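You operate a simulated robot arm through the tools that you are given. There is no shell and no other tool. Be economical: measure what you need, move in short steps, check, and stop when the job is done.

Carry out the task below with a simulated two-armed robot. There is one attempt and no reset: what you move stays moved.

JOB
Take a large scoop from the flip canister and test it for damp.
Fine: into the empty tray; scoop back, lid shut; the grey card stands in the pellets, reads and stays there. Set down upright: what you pick out.

The check looks at the end state, three seconds after you hand in, the way a careful person would. Anything else that was tipped, shoved, dropped, spilled or broken makes it a failure. Lids that push on must go on centred and level and be pressed home; caps that screw on are set level and turned clockwise until they are tight.

ROBOT AND FRAMES
Two 7-joint arms with two-finger parallel grippers on one trunk, on a base that drives. Base frame: it is fixed to the floor where the robot stands at the start and does not move with it; the origin is under the middle of the robot, x ahead of it, y to its left, z up. Lengths are in mm, angles in degrees, forces in N, time in s.
The left shoulder is at the start at [-74, 119, 864], the right one opposite. With the tool pointing down near the work surface each hand reaches from about 140 to 580 mm from the robot's upright axis, wherever it stands, measured 20 degrees to its own side. Places, roughly: drying tray (17x18x6 cm) [600, -400, 900]; flip lid [500, -100, 1000]; tray [700, -400, 900]. Payload 3.43 kg a hand.
The TCP of each hand is the grasp point between the finger pads, 30 mm short of the fingertips. In the tool frame z runs along the fingers and y along their closing line. The gripper opens to 94 mm. The fingers are 28 mm wide and 10 mm thick; the gripper's body (50 by 96 mm) begins 55 mm behind the TCP.
Orientation is that of the tool frame in the base frame, as a unit quaternion [w, x, y, z]. With the fingers straight down and closing along the base's y, the tool's x points along the base's -x, its y along +y and its z along -z.

CONTROLS
- The arms move only by the tool nudge_tool. It takes "left_targets", "right_targets" or both (then of equal length, played together; a hand with none holds still); each is a list of rows, each a list of 7 numbers: the opening in per cent of the stroke, from 0 (shut) to 100 (fully open), then the shift along the tool's x, y, z in units of 300 mm (1.0 is 300 mm), then the turn, a rotation vector about the tool's x, y, z in units of 120 degrees (1.0 is 120 degrees). In form: [[grip, tx, ty, tz, ax, ay, az], ...]. A call has 1 to 12 rows; each row is the pose to reach, as a shift and turn from the pose commanded when the call began, along the tool's axes at that moment. A call with a number of a shift or a turn outside -1 to 1 is refused whole. Each row takes 0.2 s and may step no farther than 50 mm and 8.6 degrees from the row before; otherwise, or with a gripper value out of range, the whole call is refused. Where a pose cannot be reached the arm comes as near as it can. A force on the tool above 90 N (or 10 N above the force at the start of the call, whichever is more), or a blocked arm, ends the call early, and 0.2 s more pass. Each finger travels about 153 mm/s and halts on what it meets, pressing with about 24 N; the grip force reading is that of the motor and also rises with nothing between the fingers. The clock runs only during rows and for 0.2 s after the last one: add rows that repeat a pose to give the fingers time. It gives the time, the measured TCP pose, the force on the tool (base axes), the opening and the grip force at its end, in the units of the frame above (readings bear some noise), with the torque about the TCP (base axes, N m) and any sound that the robot's microphone picked up, and new pictures: "pictures" is both (left out), scene, wrist or none (wrist: the cameras of the hands that moved).
- Cameras (640 x 400 px; columns grow to the right, rows downward): "scene" is now at [33.8, 2.9, 1576.4]; the picture's right is [0.03, -1.00, 0.00], its down [-0.73, -0.03, -0.68] and it looks along [0.68, 0.02, -0.74] (base axes); focal length 285 px, centre (320, 200). "left" rides on the left gripper at [76, -14, -103] in its tool frame; the picture's right is [0.18, 0.98, 0.00], its down [-0.75, 0.14, -0.64] and it looks along [-0.63, 0.12, 0.77] (tool axes); focal length 243 px, centre (320, 200). "right" rides on the right gripper at [76, 14, -103] in its tool frame; the picture's right is [-0.18, 0.98, 0.00], its down [-0.75, -0.14, -0.64] and it looks along [-0.63, -0.12, 0.77] (tool axes); focal length 243 px, centre (320, 200).
- move_column(by): slides the trunk up (or, below 0, down) by that many mm; the arms and the scene camera ride with it, the base frame stays. It gives what a move gives, with no picture.
- drive_base(legs): drives the robot by 1 to 6 legs, each [ahead, left, turn to the left] in mm, mm and degrees, along the robot's own axes; the way and the turn of a leg run together, so that a leg with both is an arc; at most 1500 mm and 180 degrees a leg. The arms and the cameras ride along, it lands a little off, and it stops where it bumps. It gives what a move gives, and a new picture of the scene camera.
- aim_head(pan, tilt): turns the head with the scene camera to pan (to the left, within 143 degrees either way) and tilt (down, from -29 to 69), counted from straight ahead of the robot. It gives what a move gives, and a new picture of the scene camera.
- pixel_to_xyz(camera, pixels): for up to 12 pixels [column, row] of the newest picture of that camera ("zoom" is the newest enlarged one), the place [x, y, z] in the base frame of the surface seen there, good to about 2 mm. It takes no simulated time.
- enlarge(camera, box): a new picture of the part [left, top, right, bottom] of that camera's present view, enlarged. It takes no simulated time.
- close_job(): hands the job in; it is judged then, once.

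Work in short steps. Measure before you move; look again where a grasp or a placing could have gone wrong, and mend it. You have 80 turns and 260 pictures in all, those below and enlarged ones among them. Open the grippers and draw the arms clear of the work before you hand the job in, unless the task says otherwise; then end with one line.

The tools are called as name(argument=value, ...) on one line, values as JSON. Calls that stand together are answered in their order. nudge_tool: Moves the arms, as the interface text tells. Its arguments: {"type":"object","properties":{"left_targets":{"type":"array"},"right_targets":{"type":"array"},"pictures":{"type":"string","enum":["both","scene","wrist","none"]}},"required":[]} The other tools are called the same way: move_column (by) slides the trunk up or down; drive_base (legs) drives the base; aim_head (pan, tilt) turns the head that bears the scene camera; pixel_to_xyz (camera, pixels) gives the place of the surface under pixels of a picture; enlarge (camera, box) takes an enlarged picture of a part of a camera's view; close_job () hands the job in.

At the start:

```text
time: 0.0
left_tool_pos: [265.5, 132.4, 1260.2]
left_tcp_rot: [0.0, 0.0, 1.0, 0.0]
left_force: [0.4, 1.1, -0.8]
left_ft_torque: [-0.02, 0.01, -0.01]
left_finger_gap: 94.1
left_finger_force: 0.1
right_tool_pos: [272.8, -118.0, 1247.3]
right_tcp_rot: [0.0, 0.001, 1.0, 0.0]
right_force: [0.4, -0.1, 0.4]
right_ft_torque: [0.03, 0.0, 0.01]
right_finger_gap: 93.9
right_finger_force: 0.0
trunk travel left (down, up): [-287.0, 48.0]
robot x, y, heading: [3.7, 2.0, -0.1]
head pan, tilt: [2.0, 47.3]
```

scene: 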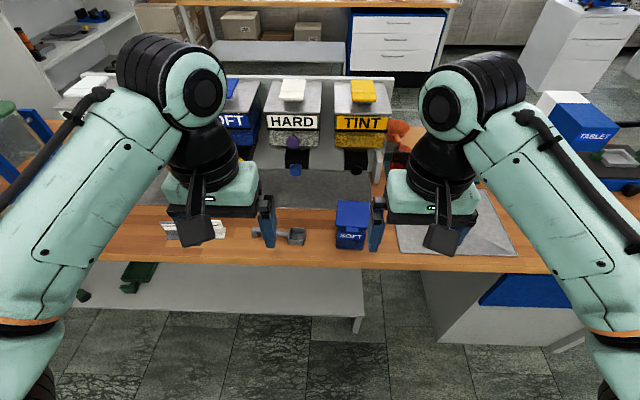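
right: 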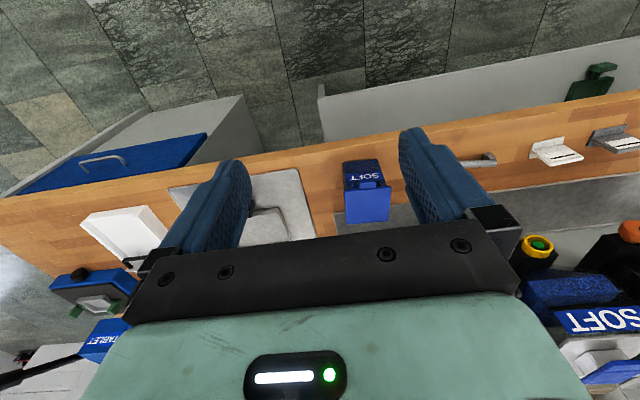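
left: 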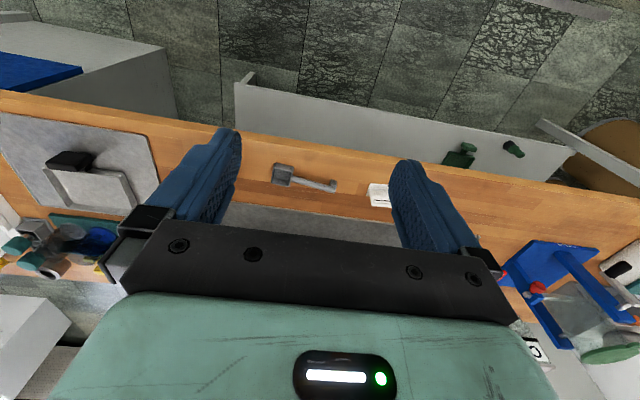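

The arms block part of the view; I enlarge the middle of the scene picture, where canisters, a SOFT box and scoops show, and the right part with the trays.

enlarge(camera="scene", box=[140, 60, 420, 260])

enlarge(camera="scene", box=[380, 80, 640, 280])

enlarge(camera="right", box=[0, 120, 420, 400])

enlarge(camera="left", box=[220, 120, 640, 400])

```text
2.00 times, centred on (280, 160) of scene
```

zoom: 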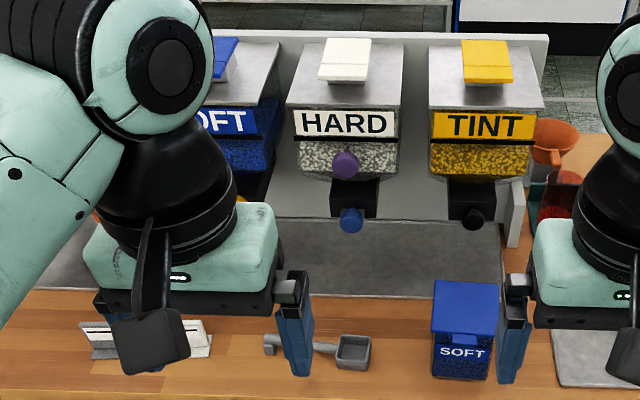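

```text
2.00 times, centred on (510, 180) of scene
```

zoom: 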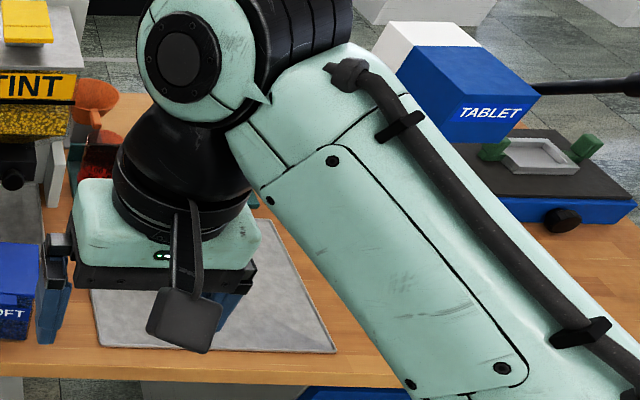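

```text
1.43 times, centred on (210, 260) of right
```

zoom: 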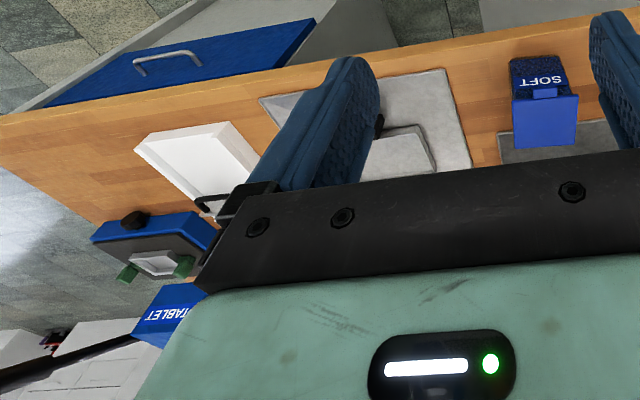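

```text
1.43 times, centred on (430, 260) of left
```

zoom: 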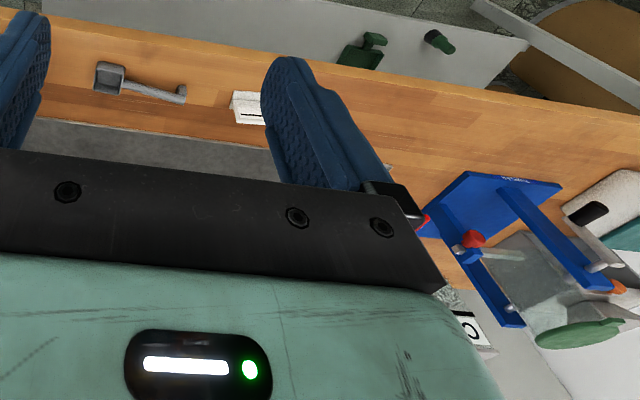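

The flip canister (SOFT) is at (355,222) scene; the trays are hidden behind the right arm. I spread both hands outward to clear the view.

nudge_tool(left_targets=[[100, 0, 0.15, 0, 0, 0, 0], [100, 0, 0.3, 0, 0, 0, 0], [100, 0, 0.45, 0, 0, 0, 0], [100, 0, 0.6, 0, 0, 0, 0], [100, 0.1, 0.7, 0, 0, 0, 0], [100, 0.2, 0.8, 0, 0, 0, 0]], right_targets=[[100, 0, -0.15, 0, 0, 0, 0], [100, 0, -0.3, 0, 0, 0, 0], [100, 0, -0.45, 0, 0, 0, 0], [100, 0, -0.6, 0, 0, 0, 0], [100, 0.1, -0.7, 0, 0, 0, 0], [100, 0.2, -0.8, 0, 0, 0, 0]], pictures="both")

```text
time: 1.4
left_tool_pos: [204.6, 372.5, 1262.8]
left_tcp_rot: [0.0, 0.0, 1.0, -0.001]
left_force: [0.8, 0.0, -1.0]
left_ft_torque: [0.01, 0.0, -0.02]
left_finger_gap: 94.1
left_finger_force: 0.1
right_tool_pos: [209.2, -358.0, 1248.4]
right_tcp_rot: [0.002, 0.0, 1.0, 0.0]
right_force: [0.1, 0.2, -0.5]
right_ft_torque: [0.03, -0.01, 0.02]
right_finger_gap: 94.2
right_finger_force: 0.0
trunk travel left (down, up): [-287.0, 48.0]
robot x, y, heading: [1.7, 2.9, -0.0]
head pan, tilt: [2.0, 47.3]
```

scene: 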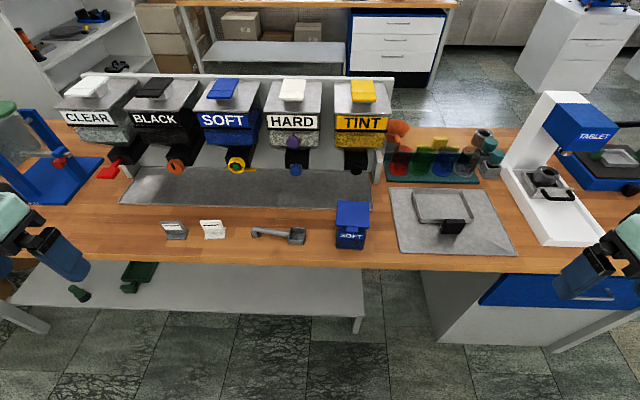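
right: 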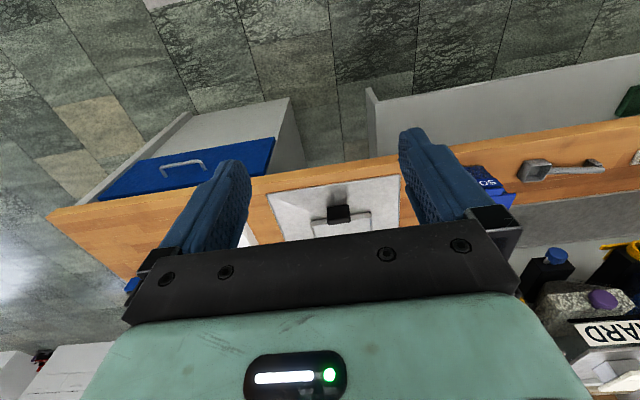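
left: 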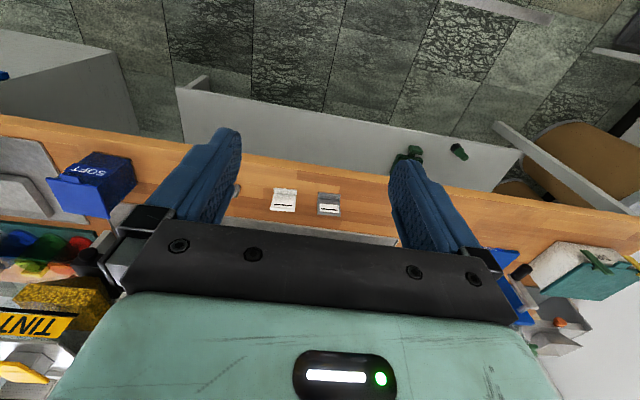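

Now everything shows: grey card (174,230), white card (213,229), scoop (280,235), flip canister (352,225), tray with black block (450,215). I enlarge these.

enlarge(camera="scene", box=[140, 190, 300, 290])

enlarge(camera="scene", box=[240, 180, 400, 280])

enlarge(camera="scene", box=[370, 160, 530, 260])

enlarge(camera="scene", box=[500, 80, 640, 250])

pixel_to_xyz(camera="scene", pixels=[[174, 226], [213, 225], [257, 233], [275, 235], [297, 236], [352, 213], [352, 240], [400, 240], [452, 226], [440, 205], [500, 245], [545, 175]])

```text
4.00 times, centred on (220, 240) of scene
```

zoom: 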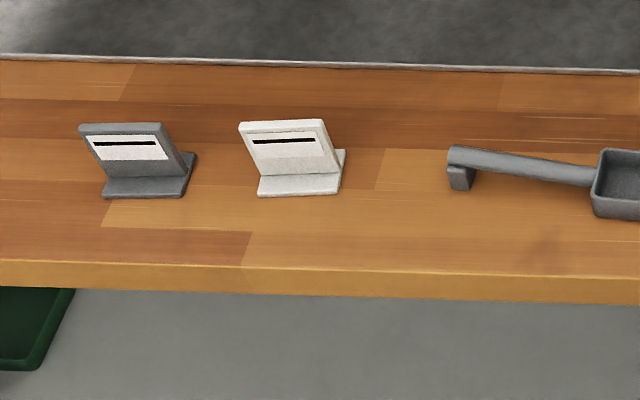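

```text
4.00 times, centred on (320, 230) of scene
```

zoom: 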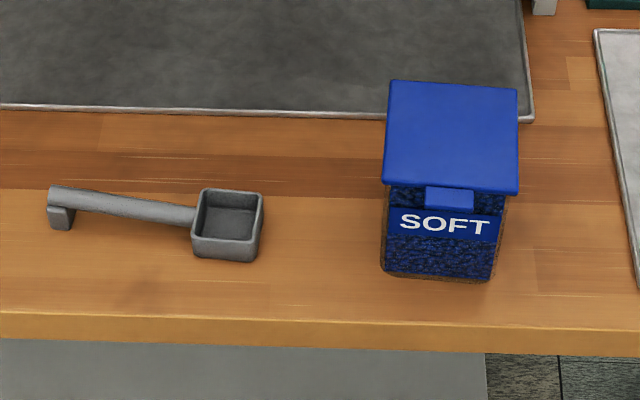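

```text
4.00 times, centred on (450, 210) of scene
```

zoom: 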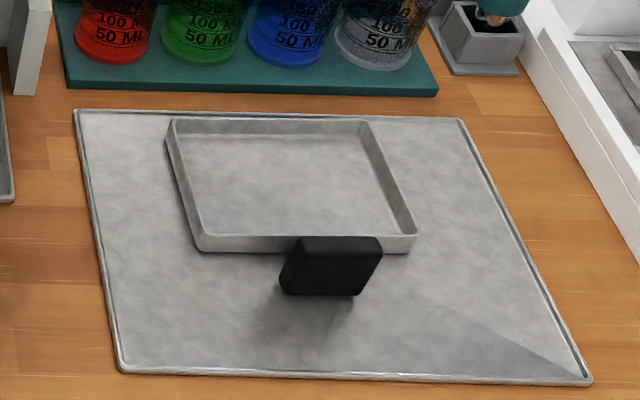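

```text
2.35 times, centred on (570, 165) of scene
```

zoom: 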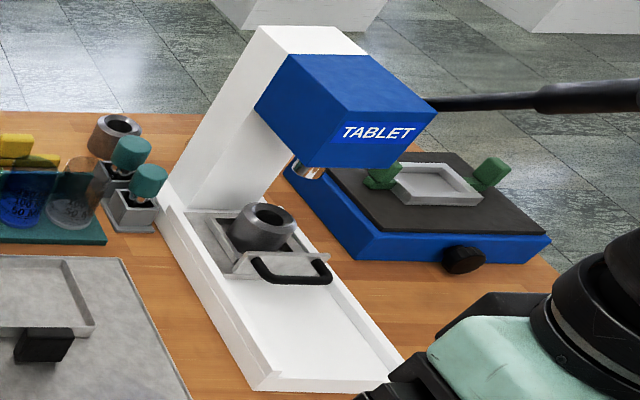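

```text
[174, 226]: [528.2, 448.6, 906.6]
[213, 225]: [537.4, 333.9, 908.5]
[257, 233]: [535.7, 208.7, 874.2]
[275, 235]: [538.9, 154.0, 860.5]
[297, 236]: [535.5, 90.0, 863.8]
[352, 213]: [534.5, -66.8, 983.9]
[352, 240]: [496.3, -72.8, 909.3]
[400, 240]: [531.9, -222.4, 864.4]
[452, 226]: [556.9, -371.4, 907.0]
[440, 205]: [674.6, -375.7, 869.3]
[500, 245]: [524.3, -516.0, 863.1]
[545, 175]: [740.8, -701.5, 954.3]
```

The canister front tab faces me. I check the green things on the lower shelf and take exact points of lid, scoop, cards.

enlarge(camera="scene", box=[60, 250, 180, 325])

enlarge(camera="scene", box=[315, 190, 395, 260])

pixel_to_xyz(camera="zoom", pixels=[[320, 150]])

enlarge(camera="left", box=[220, 160, 380, 260])

enlarge(camera="right", box=[440, 120, 640, 245])

```text
5.33 times, centred on (120, 288) of scene
```

zoom: 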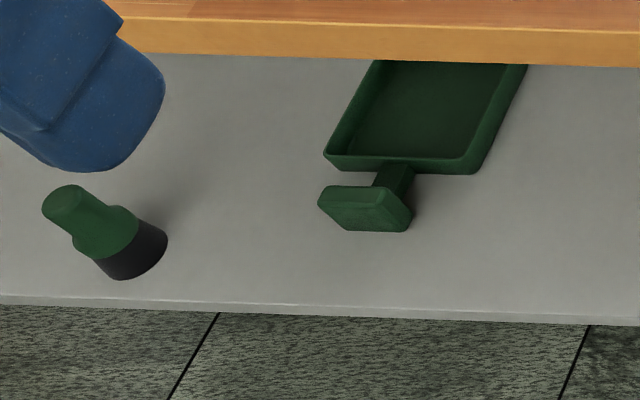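

```text
5.71 times, centred on (355, 225) of scene
```

zoom: 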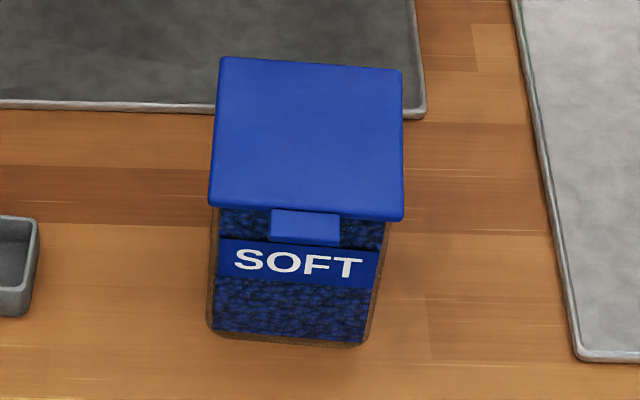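

```text
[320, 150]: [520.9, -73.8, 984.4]
```

```text
4.00 times, centred on (300, 210) of left
```

zoom: 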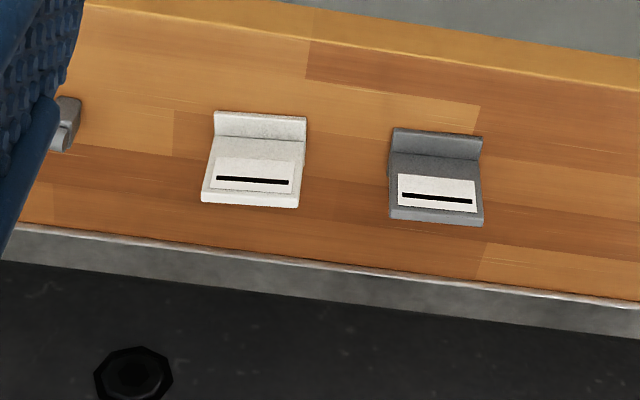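

```text
3.20 times, centred on (540, 182) of right
```

zoom: 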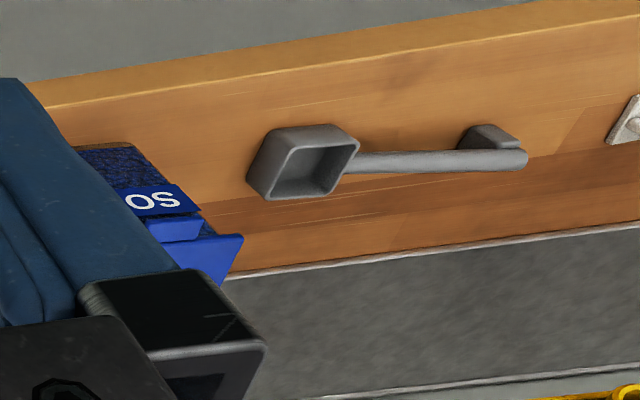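

I measure lid corners, tab, scoop parts and cards exactly.

pixel_to_xyz(camera="scene", pixels=[[338.5, 201.5], [368, 203], [337, 225], [368.5, 227.5], [352, 229], [347, 231], [358, 231.5], [336, 248], [362, 249.5], [340, 236], [352, 227.5], [345, 246]])

pixel_to_xyz(camera="scene", pixels=[[291.5, 227.8], [305.5, 229], [304, 239.5], [288.5, 238.5], [297, 234], [285, 232.5], [270, 230.5], [255, 228.5], [252.5, 229], [255, 235], [297, 243], [310, 240]])

pixel_to_xyz(camera="scene", pixels=[[161, 222.5], [180, 222], [187, 229], [166.5, 237], [185, 237], [176, 234.5], [170, 228], [414, 193], [459, 193], [420, 221], [472, 221], [440, 228]])

```text
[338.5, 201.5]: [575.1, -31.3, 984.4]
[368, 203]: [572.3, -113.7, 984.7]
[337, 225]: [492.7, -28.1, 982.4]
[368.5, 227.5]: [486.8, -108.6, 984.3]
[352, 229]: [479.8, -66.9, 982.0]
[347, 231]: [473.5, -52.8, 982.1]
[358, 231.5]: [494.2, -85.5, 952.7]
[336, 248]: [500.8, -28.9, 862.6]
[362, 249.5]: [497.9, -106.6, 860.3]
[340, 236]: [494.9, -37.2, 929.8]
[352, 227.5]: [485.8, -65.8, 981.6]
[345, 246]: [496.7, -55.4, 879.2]
```

```text
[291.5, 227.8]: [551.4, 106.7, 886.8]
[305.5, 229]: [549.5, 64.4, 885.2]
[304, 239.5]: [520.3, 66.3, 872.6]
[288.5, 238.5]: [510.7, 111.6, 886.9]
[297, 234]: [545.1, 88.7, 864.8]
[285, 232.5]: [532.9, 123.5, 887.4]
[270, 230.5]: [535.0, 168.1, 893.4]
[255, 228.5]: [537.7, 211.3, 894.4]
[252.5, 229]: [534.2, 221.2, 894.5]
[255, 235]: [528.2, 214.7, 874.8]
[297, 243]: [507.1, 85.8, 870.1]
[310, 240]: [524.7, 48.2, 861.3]
```

```text
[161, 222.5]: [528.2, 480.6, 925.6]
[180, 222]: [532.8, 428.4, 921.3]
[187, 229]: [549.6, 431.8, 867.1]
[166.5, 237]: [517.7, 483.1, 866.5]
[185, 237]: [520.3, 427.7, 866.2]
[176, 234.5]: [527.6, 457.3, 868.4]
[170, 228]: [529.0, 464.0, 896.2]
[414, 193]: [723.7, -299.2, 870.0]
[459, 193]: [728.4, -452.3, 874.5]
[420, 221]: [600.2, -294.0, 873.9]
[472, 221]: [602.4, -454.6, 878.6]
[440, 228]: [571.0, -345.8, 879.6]
```

The canister tab is at about [474..485, -69, 980]; bench top z≈860. I swing the right hand to a pitched pose in front of the canister for a close look at the tab.

nudge_tool(right_targets=[[0, -0.05, 0.121, 0.08, 0, -0.06, 0], [0, -0.1, 0.242, 0.16, 0, -0.12, 0], [0, -0.15, 0.363, 0.24, 0, -0.18, 0], [0, -0.2, 0.484, 0.32, 0, -0.24, 0], [0, -0.23, 0.605, 0.4, 0, -0.3, 0], [0, -0.26, 0.726, 0.48, 0, -0.36, 0], [0, -0.3, 0.847, 0.56, 0, -0.42, 0], [0, -0.35, 0.967, 0.6, 0, -0.48, 0]])

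pixel_to_xyz(camera="scene", pixels=[[300, 260], [300, 255], [230, 265], [420, 262]])

```text
time: 3.2
left_tool_pos: [206.7, 375.2, 1261.4]
left_tcp_rot: [0.0, 0.0, 1.0, -0.001]
left_force: [0.5, 0.0, -0.2]
left_ft_torque: [0.0, 0.02, 0.0]
left_finger_gap: 93.9
left_finger_force: 0.0
right_tool_pos: [318.6, -71.1, 1066.9]
right_tcp_rot: [0.481, -0.001, 0.876, 0.0]
right_force: [0.0, 0.0, -0.3]
right_ft_torque: [-0.01, 0.01, -0.04]
right_finger_gap: 0.1
right_finger_force: 23.7
trunk travel left (down, up): [-287.0, 48.0]
robot x, y, heading: [0.9, -0.9, -0.1]
head pan, tilt: [2.0, 47.3]
```

scene: 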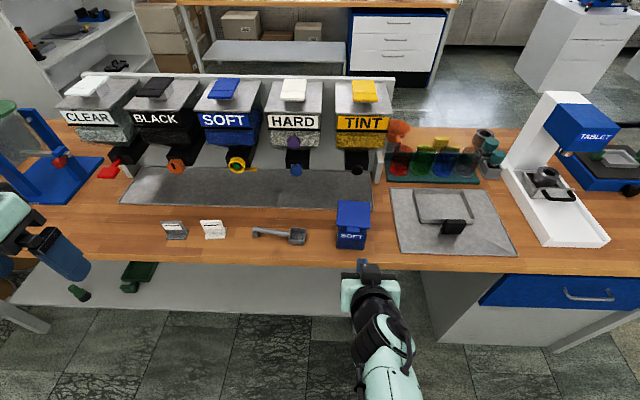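
right: 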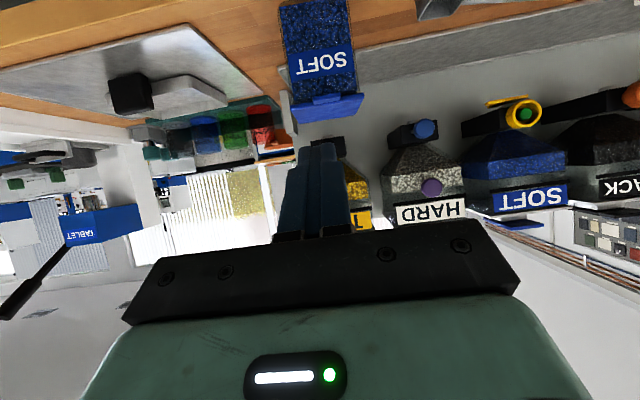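

```text
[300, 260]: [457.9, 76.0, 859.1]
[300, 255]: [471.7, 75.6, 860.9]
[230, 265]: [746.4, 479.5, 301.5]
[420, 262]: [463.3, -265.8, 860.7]
```

I zoom on the canister's lid and tab in the wrist view.

enlarge(camera="right", box=[260, 60, 388, 140])

enlarge(camera="right", box=[80, 20, 280, 145])

pixel_to_xyz(camera="right", pixels=[[322, 96], [322, 100], [300, 100], [340, 96], [295, 90], [320, 84], [310, 100], [325, 104]])

```text
5.00 times, centred on (324, 100) of right
```

zoom: 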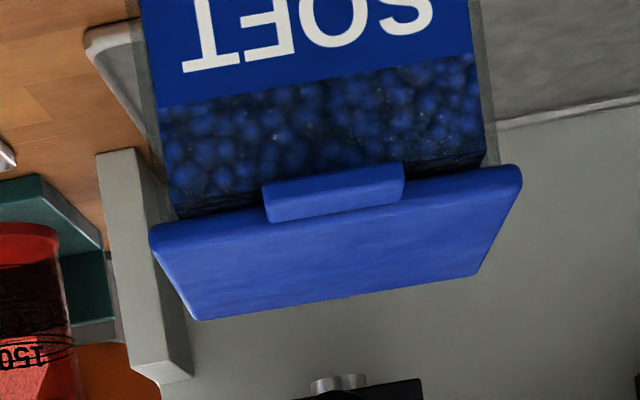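

```text
3.20 times, centred on (180, 82) of right
```

zoom: 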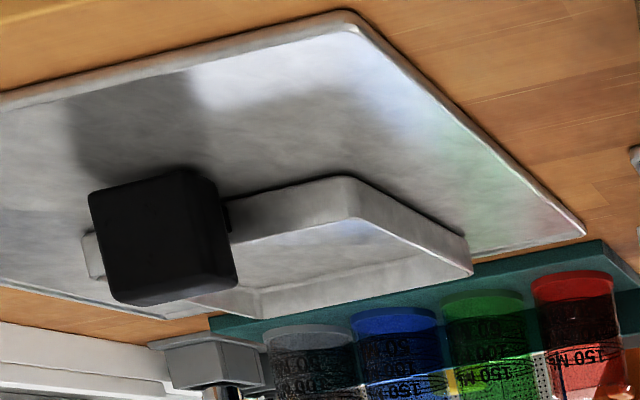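

```text
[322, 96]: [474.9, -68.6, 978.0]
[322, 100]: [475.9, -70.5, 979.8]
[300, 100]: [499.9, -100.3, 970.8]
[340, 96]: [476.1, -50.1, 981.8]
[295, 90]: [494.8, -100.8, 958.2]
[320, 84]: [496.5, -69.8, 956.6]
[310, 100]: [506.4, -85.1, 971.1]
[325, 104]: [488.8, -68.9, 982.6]
```

Tab bottom is about z 973, x 474–488, y −85..−50. I level the closed fingers and bring the tip just short of and below the tab.

nudge_tool(right_targets=[[0, 0.03, 0.003, 0.134, 0, -0.068, 0], [0, 0.06, 0.005, 0.268, 0, -0.136, 0], [0, 0.09, 0.008, 0.402, 0, -0.204, 0], [0, 0.12, 0.01, 0.516, 0, -0.271, 0]])

```text
time: 3.7
left_tool_pos: [207.1, 371.9, 1261.7]
left_tcp_rot: [-0.001, 0.0, 1.0, -0.001]
left_force: [0.1, -0.5, 0.2]
left_ft_torque: [0.01, -0.01, 0.02]
left_finger_gap: 93.9
left_finger_force: 0.0
right_tool_pos: [308.9, 24.7, 1072.7]
right_tcp_rot: [0.533, -0.04, 0.824, 0.189]
right_force: [0.0, 0.2, 0.5]
right_ft_torque: [0.0, -0.04, -0.03]
right_finger_gap: 0.0
right_finger_force: 24.2
trunk travel left (down, up): [-287.0, 48.0]
robot x, y, heading: [2.5, -0.0, 0.1]
head pan, tilt: [2.0, 47.3]
stopped in row 2 (right hand): the arm was blocked; the commanded pose is now the measured one
```

scene: 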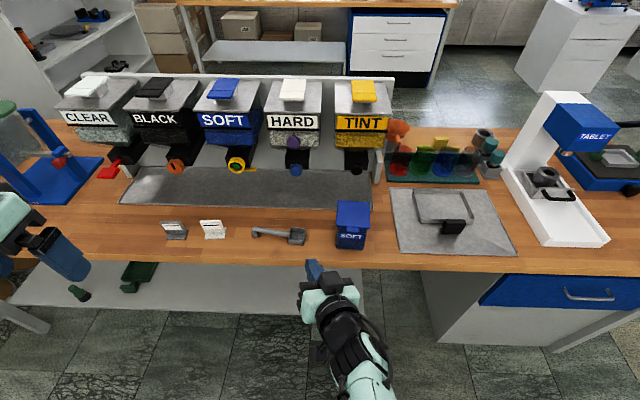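
right: 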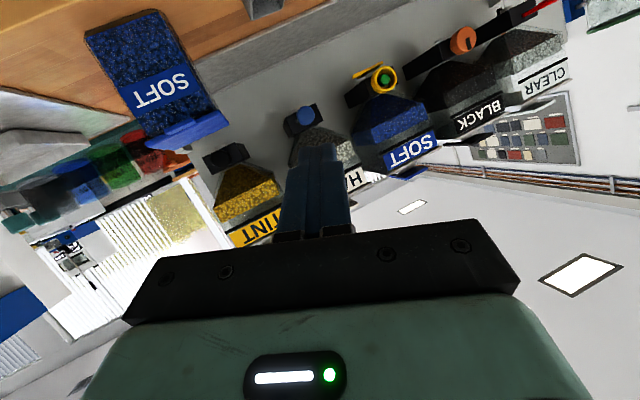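

The arm was blocked (wrist limit) in the level pose. I'll instead grip the tab's sides with vertical fingers, so I return to a downward pose above and in front of the canister, opening the fingers.

nudge_tool(right_targets=[[0, -0.041, -0.04, 0.023, 0.021, 0.06, 0.005], [0, -0.082, -0.08, 0.047, 0.043, 0.12, 0.009], [0, -0.123, -0.12, 0.07, 0.064, 0.18, 0.014], [0, -0.164, -0.16, 0.093, 0.085, 0.24, 0.018], [20, -0.205, -0.2, 0.117, 0.107, 0.3, 0.023], [40, -0.246, -0.241, 0.14, 0.128, 0.361, 0.027], [55, -0.287, -0.281, 0.163, 0.149, 0.421, 0.032], [55, -0.328, -0.321, 0.187, 0.171, 0.481, 0.036], [55, -0.369, -0.361, 0.21, 0.192, 0.541, 0.041]])

```text
time: 5.7
left_tool_pos: [208.9, 372.1, 1261.8]
left_tcp_rot: [-0.001, -0.001, 1.0, 0.0]
left_force: [1.1, 0.2, -0.6]
left_ft_torque: [-0.03, 0.02, 0.01]
left_finger_gap: 94.0
left_finger_force: 0.0
right_tool_pos: [438.6, -71.5, 1118.4]
right_tcp_rot: [-0.002, 0.002, 1.0, 0.001]
right_force: [-0.2, -0.8, 0.2]
right_ft_torque: [0.0, 0.0, -0.03]
right_finger_gap: 51.7
right_finger_force: 0.0
trunk travel left (down, up): [-287.0, 48.0]
robot x, y, heading: [-3.4, 0.1, -0.1]
head pan, tilt: [2.0, 47.3]
```

scene: 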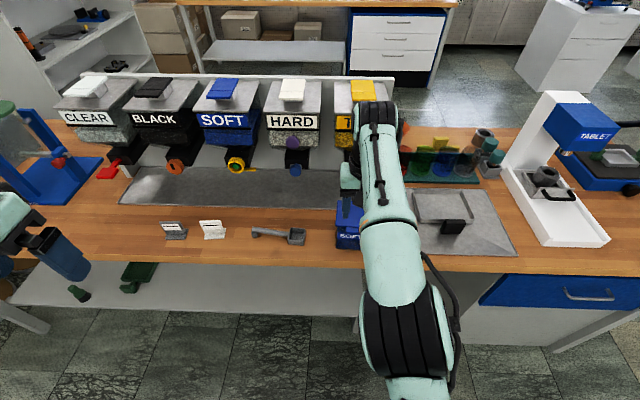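
right: 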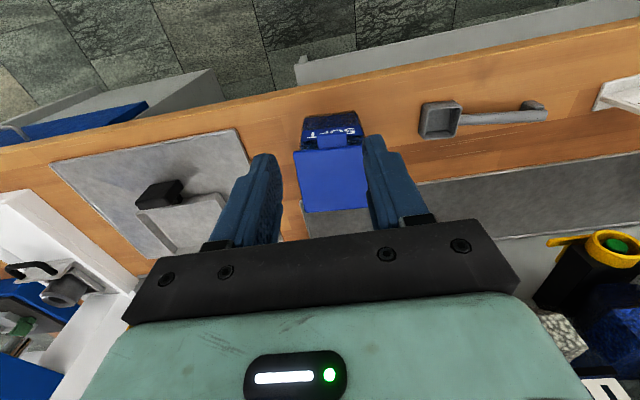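

Pose is good. I go down to the tab, TCP [470,−68,999], fingers astride the tab and just ahead of the lid edge (x 487).

nudge_tool(right_targets=[[55, -0.105, 0.012, 0.1, 0, 0, 0], [55, -0.105, 0.012, 0.23, 0, 0, 0], [55, -0.105, 0.012, 0.32, 0, 0, 0], [55, -0.105, 0.012, 0.398, 0, 0, 0]])

enlarge(camera="right", box=[200, 80, 440, 230])

```text
time: 6.7
left_tool_pos: [207.6, 372.2, 1262.7]
left_tcp_rot: [-0.001, 0.0, 1.0, 0.0]
left_force: [-0.7, -0.8, 0.6]
left_ft_torque: [-0.01, 0.01, 0.02]
left_finger_gap: 93.9
left_finger_force: 0.0
right_tool_pos: [470.3, -65.5, 998.7]
right_tcp_rot: [0.0, 0.002, 1.0, 0.0]
right_force: [-0.1, -0.5, -0.2]
right_ft_torque: [-0.04, -0.02, 0.01]
right_finger_gap: 51.4
right_finger_force: 0.1
right hand out of reach, approached as far as the arm can: row 1
trunk travel left (down, up): [-287.0, 48.0]
robot x, y, heading: [1.4, -1.9, 0.2]
head pan, tilt: [2.0, 47.3]
```

scene: 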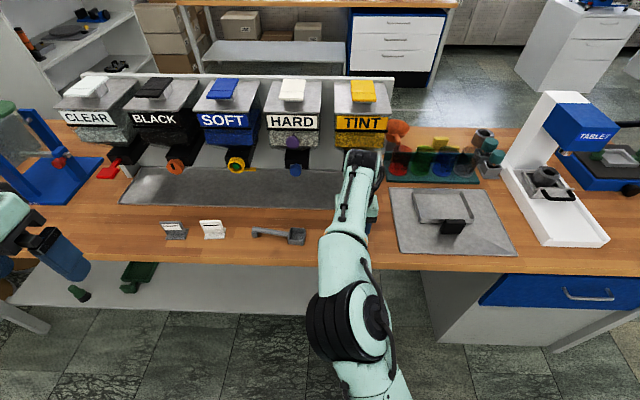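
right: 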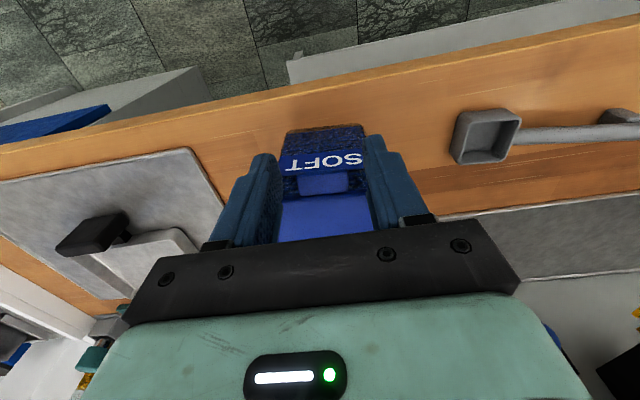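

```text
2.67 times, centred on (320, 155) of right
```

zoom: 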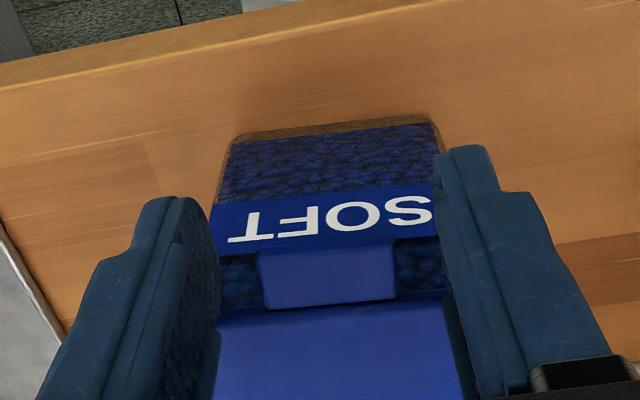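

The fingers straddle the tab, but this height was near the reach limit, and the lid arc needs more reach. I lift back, then drive ahead 120 mm first.

nudge_tool(right_targets=[[55, 0.0, 0, -0.13, 0, 0, 0], [55, 0.1, 0, -0.26, 0, 0, 0], [55, 0.2, 0, -0.38, 0, 0, 0], [55, 0.3, 0, -0.42, 0, 0, 0]], pictures="none")

drive_base(legs=[[120, 0, 0]])

```text
time: 7.7
left_tool_pos: [205.3, 372.2, 1262.8]
left_tcp_rot: [0.0, 0.0, 1.0, 0.0]
left_force: [-0.2, -0.2, 0.9]
left_ft_torque: [-0.02, 0.01, -0.01]
left_finger_gap: 94.0
left_finger_force: 0.1
right_tool_pos: [380.5, -64.8, 1124.1]
right_tcp_rot: [0.001, 0.001, 1.0, 0.0]
right_force: [-0.4, 0.0, -0.5]
right_ft_torque: [-0.02, 0.0, -0.02]
right_finger_gap: 51.9
right_finger_force: 0.0
trunk travel left (down, up): [-287.0, 48.0]
robot x, y, heading: [-0.0, -5.3, -0.2]
head pan, tilt: [2.0, 47.3]
```

```text
time: 8.9
left_tool_pos: [322.2, 374.0, 1262.3]
left_tcp_rot: [0.0, -0.002, 1.0, 0.0]
left_force: [1.1, 0.4, 0.5]
left_ft_torque: [-0.02, 0.02, 0.01]
left_finger_gap: 93.9
left_finger_force: 0.0
right_tool_pos: [497.6, -62.3, 1123.0]
right_tcp_rot: [0.0, 0.0, 1.0, 0.0]
right_force: [-0.1, -1.3, 0.1]
right_ft_torque: [-0.01, 0.02, 0.01]
right_finger_gap: 51.8
right_finger_force: 0.0
trunk travel left (down, up): [-287.0, 48.0]
robot x, y, heading: [115.4, 2.1, 0.4]
head pan, tilt: [2.0, 47.3]
```

scene: 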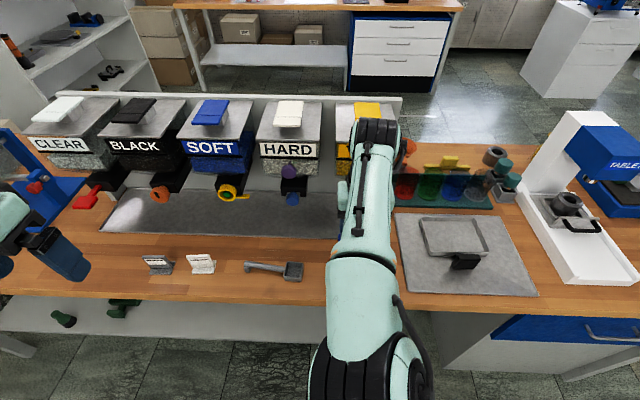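

Drive landed (robot x≈115). I go down to the tab again and close on its sides.

nudge_tool(right_targets=[[55, 0.092, -0.015, 0.12, 0, 0, 0], [55, 0.092, -0.015, 0.25, 0, 0, 0], [55, 0.092, -0.015, 0.35, 0, 0, 0], [55, 0.092, -0.015, 0.413, 0, 0, 0], [20, 0.092, -0.015, 0.413, 0, 0, 0], [20, 0.092, -0.015, 0.413, 0, 0, 0]], pictures="wrist")

enlarge(camera="right", box=[200, 80, 440, 230])

```text
time: 10.3
left_tool_pos: [321.7, 373.2, 1262.2]
left_tcp_rot: [0.0, -0.003, 1.0, 0.0]
left_force: [-0.6, 0.0, 0.1]
left_ft_torque: [0.02, 0.0, -0.01]
left_finger_gap: 94.3
left_finger_force: 0.0
right_tool_pos: [471.3, -68.4, 998.7]
right_tcp_rot: [-0.001, 0.0, 1.0, 0.0]
right_force: [-1.2, -0.1, 2.1]
right_ft_torque: [-0.03, 0.04, -0.02]
right_finger_gap: 31.5
right_finger_force: 23.9
trunk travel left (down, up): [-287.0, 48.0]
robot x, y, heading: [118.1, 1.3, 0.4]
head pan, tilt: [2.0, 47.3]
```

right: 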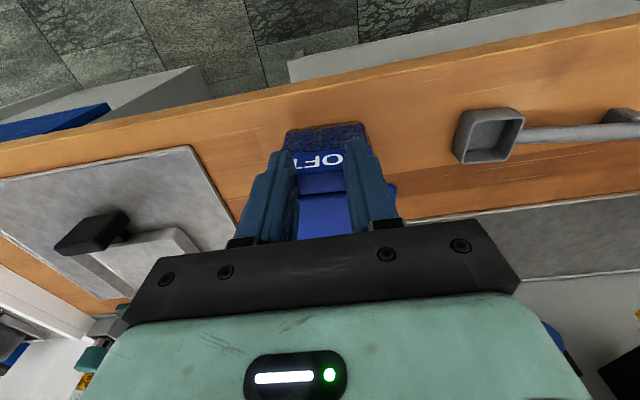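

```text
2.67 times, centred on (320, 155) of right
```

zoom: 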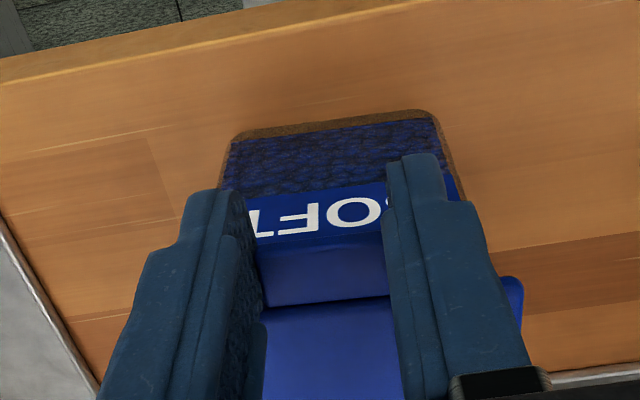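

Tab is gripped (gap 31.5). I raise it 15° along its arc and check that only the lid moves.

nudge_tool(right_targets=[[20, -0.001, 0, -0.028, 0, 0, 0], [20, -0.005, 0, -0.056, 0, 0, 0], [20, -0.011, 0, -0.083, 0, 0, 0]], pictures="wrist")

enlarge(camera="right", box=[200, 80, 440, 230])

```text
time: 11.1
left_tool_pos: [324.2, 373.1, 1262.2]
left_tcp_rot: [0.0, -0.003, 1.0, 0.0]
left_force: [-0.2, -0.5, -0.2]
left_ft_torque: [0.01, 0.06, 0.01]
left_finger_gap: 93.8
left_finger_force: 0.1
right_tool_pos: [475.4, -67.2, 1024.5]
right_tcp_rot: [0.0, 0.0, 1.0, -0.001]
right_force: [0.9, -0.6, -2.2]
right_ft_torque: [0.0, 0.15, 0.01]
right_finger_gap: 31.5
right_finger_force: 23.8
trunk travel left (down, up): [-287.0, 48.0]
robot x, y, heading: [119.3, -2.0, 0.4]
head pan, tilt: [2.0, 47.3]
```

right: 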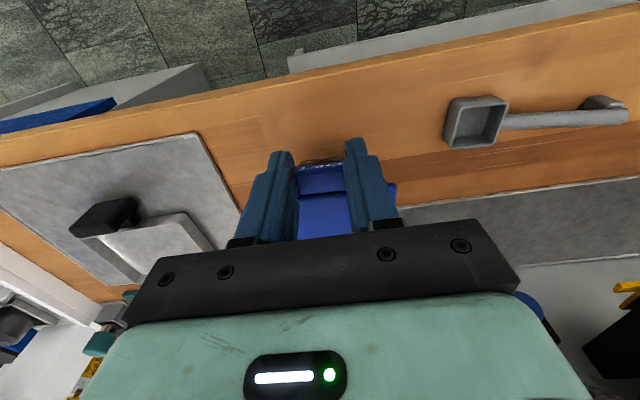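

```text
2.67 times, centred on (320, 155) of right
```

zoom: 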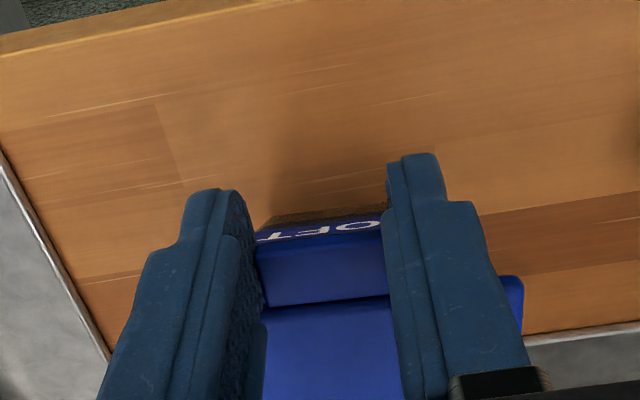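

Unclear whether the body moved; I measure points of label, lower edge and bench in this zoom.

pixel_to_xyz(camera="zoom", pixels=[[320, 218], [320, 228], [320, 213], [320, 205], [320, 235], [320, 270], [320, 340], [270, 220], [370, 212], [320, 180], [510, 300]])

aim_head(pan=-8, tilt=60)

```text
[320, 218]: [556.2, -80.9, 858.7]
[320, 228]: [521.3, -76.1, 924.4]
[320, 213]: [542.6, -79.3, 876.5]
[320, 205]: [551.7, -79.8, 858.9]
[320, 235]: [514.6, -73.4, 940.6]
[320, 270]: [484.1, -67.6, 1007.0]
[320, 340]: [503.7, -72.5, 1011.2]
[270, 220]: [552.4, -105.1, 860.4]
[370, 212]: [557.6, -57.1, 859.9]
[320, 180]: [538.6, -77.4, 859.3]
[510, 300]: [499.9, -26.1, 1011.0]
```

```text
time: 11.8
left_tool_pos: [323.4, 373.1, 1262.6]
left_tcp_rot: [0.0, -0.003, 1.0, -0.001]
left_force: [-0.4, 0.1, 0.1]
left_ft_torque: [-0.01, -0.04, -0.01]
left_finger_gap: 93.8
left_finger_force: 0.1
right_tool_pos: [475.6, -66.9, 1024.1]
right_tcp_rot: [0.0, 0.0, 1.0, 0.0]
right_force: [0.4, -1.8, -0.5]
right_ft_torque: [-0.06, -0.03, -0.1]
right_finger_gap: 31.3
right_finger_force: 24.1
trunk travel left (down, up): [-287.0, 48.0]
robot x, y, heading: [117.7, 1.1, 0.3]
head pan, tilt: [-8.0, 60.0]
```

scene: 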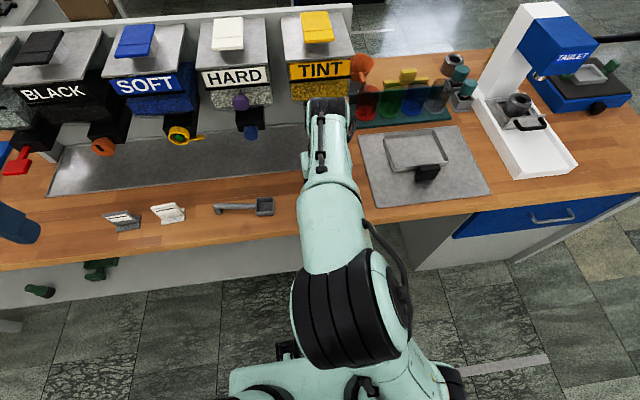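

The body reads as tilted; I check with the left hand's camera, which sees the canister from the side.

enlarge(camera="left", box=[0, 60, 240, 210])

enlarge(camera="scene", box=[240, 120, 400, 220])

```text
2.67 times, centred on (120, 135) of left
```

zoom: 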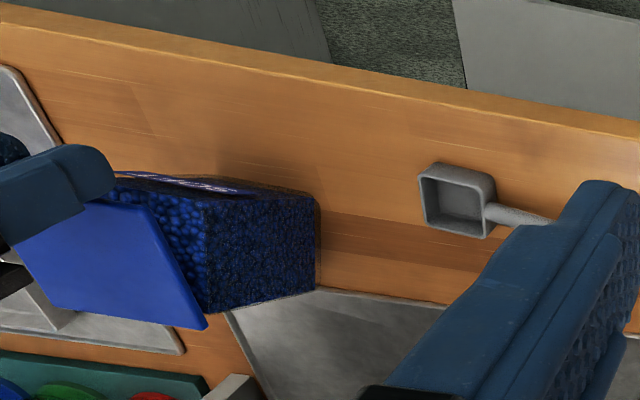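

```text
4.00 times, centred on (320, 170) of scene
```

zoom: 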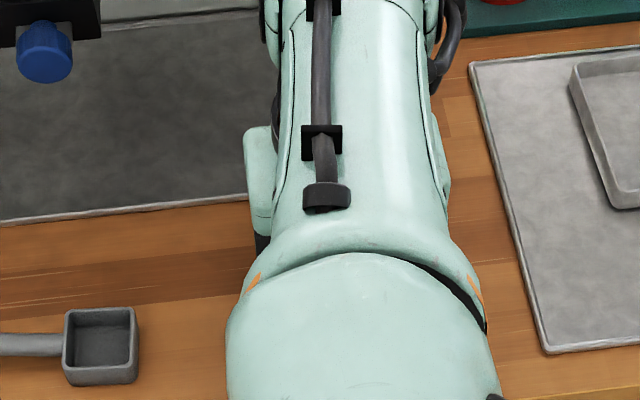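

The lid stayed level in the pads and the body hangs from its hinge, so the pads lock the tab. I set it straight back down slowly, reversing the motion, and will use a hooking push instead.

nudge_tool(right_targets=[[20, -0.001, 0, 0.01, 0, 0, 0], [20, 0.0, 0, 0.02, 0, 0, 0], [20, 0.001, 0, 0.03, 0, 0, 0], [20, 0.003, 0, 0.04, 0, 0, 0], [20, 0.005, 0, 0.05, 0, 0, 0], [20, 0.007, 0, 0.06, 0, 0, 0], [20, 0.009, 0, 0.07, 0, 0, 0], [20, 0.011, 0, 0.08, 0, 0, 0]], pictures="wrist")

enlarge(camera="left", box=[0, 60, 240, 210])

enlarge(camera="right", box=[200, 80, 440, 230])

pixel_to_xyz(camera="zoom", pixels=[[320, 218], [320, 160], [320, 125], [320, 270], [320, 340], [510, 300]])

```text
time: 13.7
left_tool_pos: [322.5, 371.8, 1262.1]
left_tcp_rot: [0.0, -0.002, 1.0, 0.0]
left_force: [-0.1, 0.0, -0.2]
left_ft_torque: [0.01, -0.01, 0.0]
left_finger_gap: 94.3
left_finger_force: 0.0
right_tool_pos: [471.8, -68.5, 1001.3]
right_tcp_rot: [0.0, -0.001, 1.0, 0.001]
right_force: [1.9, -1.7, 6.8]
right_ft_torque: [-0.05, -0.74, -0.12]
right_finger_gap: 31.6
right_finger_force: 24.1
trunk travel left (down, up): [-287.0, 48.0]
robot x, y, heading: [115.7, 1.3, 0.3]
head pan, tilt: [-8.0, 60.0]
```

right: 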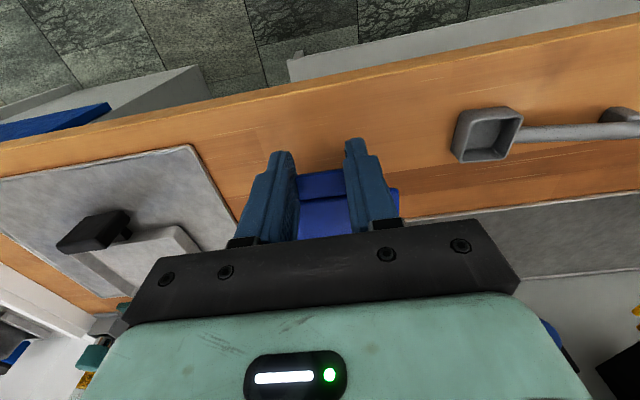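

```text
2.67 times, centred on (120, 135) of left
```

zoom: 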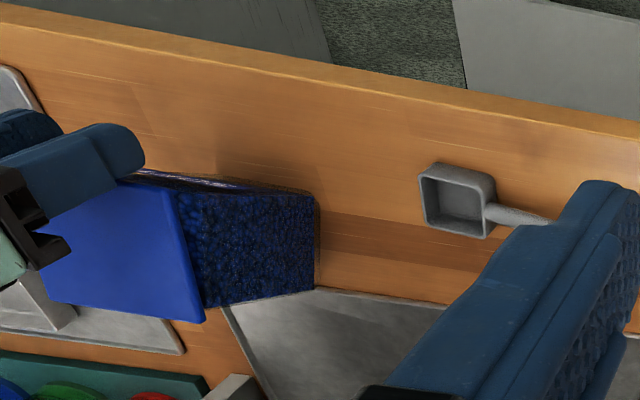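

```text
2.67 times, centred on (320, 155) of right
```

zoom: 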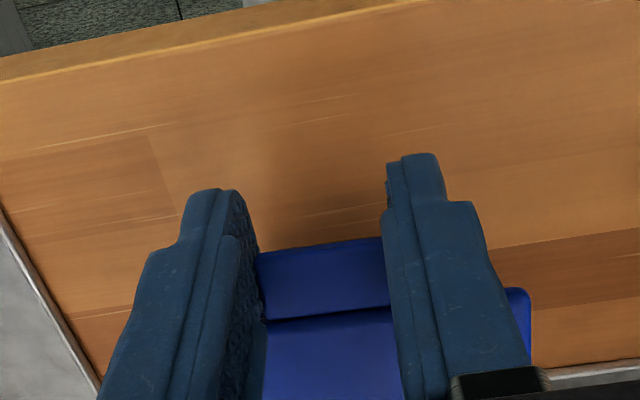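

```text
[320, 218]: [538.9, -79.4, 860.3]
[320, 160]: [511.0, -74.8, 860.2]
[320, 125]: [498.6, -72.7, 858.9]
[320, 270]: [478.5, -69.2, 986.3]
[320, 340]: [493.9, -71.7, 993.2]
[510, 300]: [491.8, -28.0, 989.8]
```

The canister may still be tilted; I measure its side corners through the left camera.

enlarge(camera="left", box=[0, 60, 240, 210])

pixel_to_xyz(camera="zoom", pixels=[[195, 312], [175, 200], [60, 250], [190, 205], [210, 290], [308, 205], [308, 283], [250, 250], [310, 244], [200, 250], [170, 195], [183, 270]])

```text
2.67 times, centred on (120, 135) of left
```

zoom: 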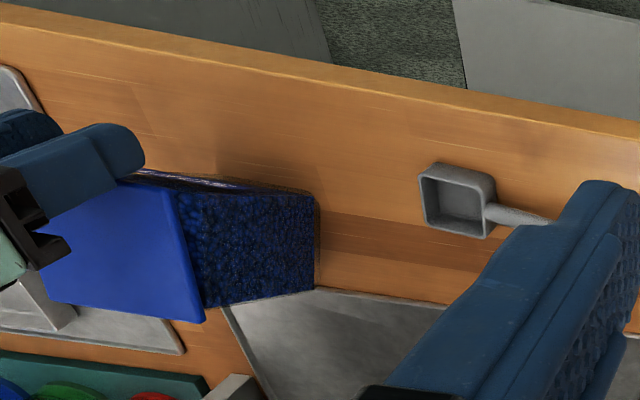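

```text
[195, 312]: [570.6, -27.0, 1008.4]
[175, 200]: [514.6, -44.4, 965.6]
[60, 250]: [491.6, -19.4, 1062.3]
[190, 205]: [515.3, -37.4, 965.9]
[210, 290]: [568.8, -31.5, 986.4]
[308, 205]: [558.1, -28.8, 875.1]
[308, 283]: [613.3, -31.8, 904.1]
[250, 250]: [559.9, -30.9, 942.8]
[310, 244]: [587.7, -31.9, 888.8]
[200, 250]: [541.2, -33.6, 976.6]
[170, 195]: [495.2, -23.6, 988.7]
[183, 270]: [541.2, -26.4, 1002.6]
```

The body leans forward ~25° on its front bottom edge near x≈553. Moving the tab +x at constant height will right it (it can be shifted back afterwards by gripping the body). I do it slowly, 55 mm.

nudge_tool(right_targets=[[20, -0.017, 0, 0, 0, 0, 0], [20, -0.033, 0, 0, 0, 0, 0], [20, -0.05, 0, 0, 0, 0, 0], [20, -0.067, 0, 0, 0, 0, 0], [20, -0.083, 0, 0, 0, 0, 0], [20, -0.1, 0, 0, 0, 0, 0], [20, -0.117, 0, 0, 0, 0, 0], [20, -0.133, 0, 0, 0, 0, 0]], pictures="none")

enlarge(camera="left", box=[0, 60, 240, 210])

pixel_to_xyz(camera="zoom", pixels=[[195, 312], [190, 205], [210, 290], [308, 215], [308, 293], [250, 250], [200, 250], [183, 270]])

```text
time: 15.4
left_tool_pos: [322.6, 373.2, 1263.3]
left_tcp_rot: [0.0, -0.002, 1.0, 0.0]
left_force: [0.6, -1.0, 0.2]
left_ft_torque: [0.04, -0.01, 0.02]
left_finger_gap: 93.8
left_finger_force: 0.0
right_tool_pos: [510.0, -67.5, 1002.3]
right_tcp_rot: [0.0, 0.0, 1.0, 0.0]
right_force: [-0.2, -0.5, -2.0]
right_ft_torque: [0.01, 0.19, 0.02]
right_finger_gap: 31.4
right_finger_force: 24.0
trunk travel left (down, up): [-287.0, 48.0]
robot x, y, heading: [118.3, -1.1, 0.4]
head pan, tilt: [-8.0, 60.0]
```

```text
2.67 times, centred on (120, 135) of left
```

zoom: 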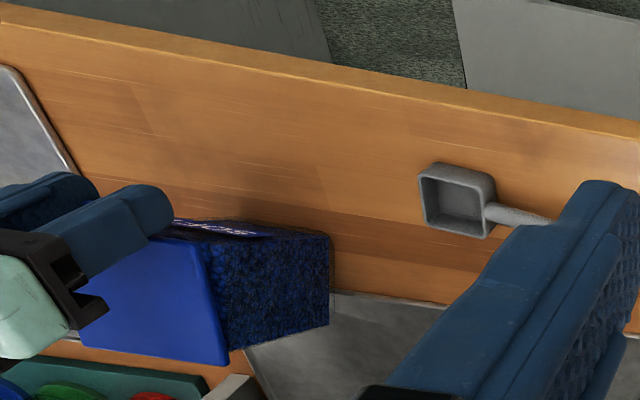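

```text
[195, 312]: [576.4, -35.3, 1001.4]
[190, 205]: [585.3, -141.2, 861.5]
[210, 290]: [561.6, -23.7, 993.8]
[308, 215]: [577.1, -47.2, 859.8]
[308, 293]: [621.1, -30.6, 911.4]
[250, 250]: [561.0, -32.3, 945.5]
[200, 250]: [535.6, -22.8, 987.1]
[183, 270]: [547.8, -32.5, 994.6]
```

I check tilt with body side points.

pixel_to_xyz(camera="zoom", pixels=[[324, 242], [324, 318], [324, 280], [215, 255], [235, 340], [225, 300], [280, 290], [200, 252], [222, 355], [190, 245]])

```text
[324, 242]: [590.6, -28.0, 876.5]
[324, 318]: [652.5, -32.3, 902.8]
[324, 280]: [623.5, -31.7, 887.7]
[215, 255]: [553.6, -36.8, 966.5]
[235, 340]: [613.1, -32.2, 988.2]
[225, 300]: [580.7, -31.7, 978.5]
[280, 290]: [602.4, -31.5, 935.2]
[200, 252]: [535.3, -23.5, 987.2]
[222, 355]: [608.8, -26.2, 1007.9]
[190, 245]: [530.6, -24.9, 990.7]
```

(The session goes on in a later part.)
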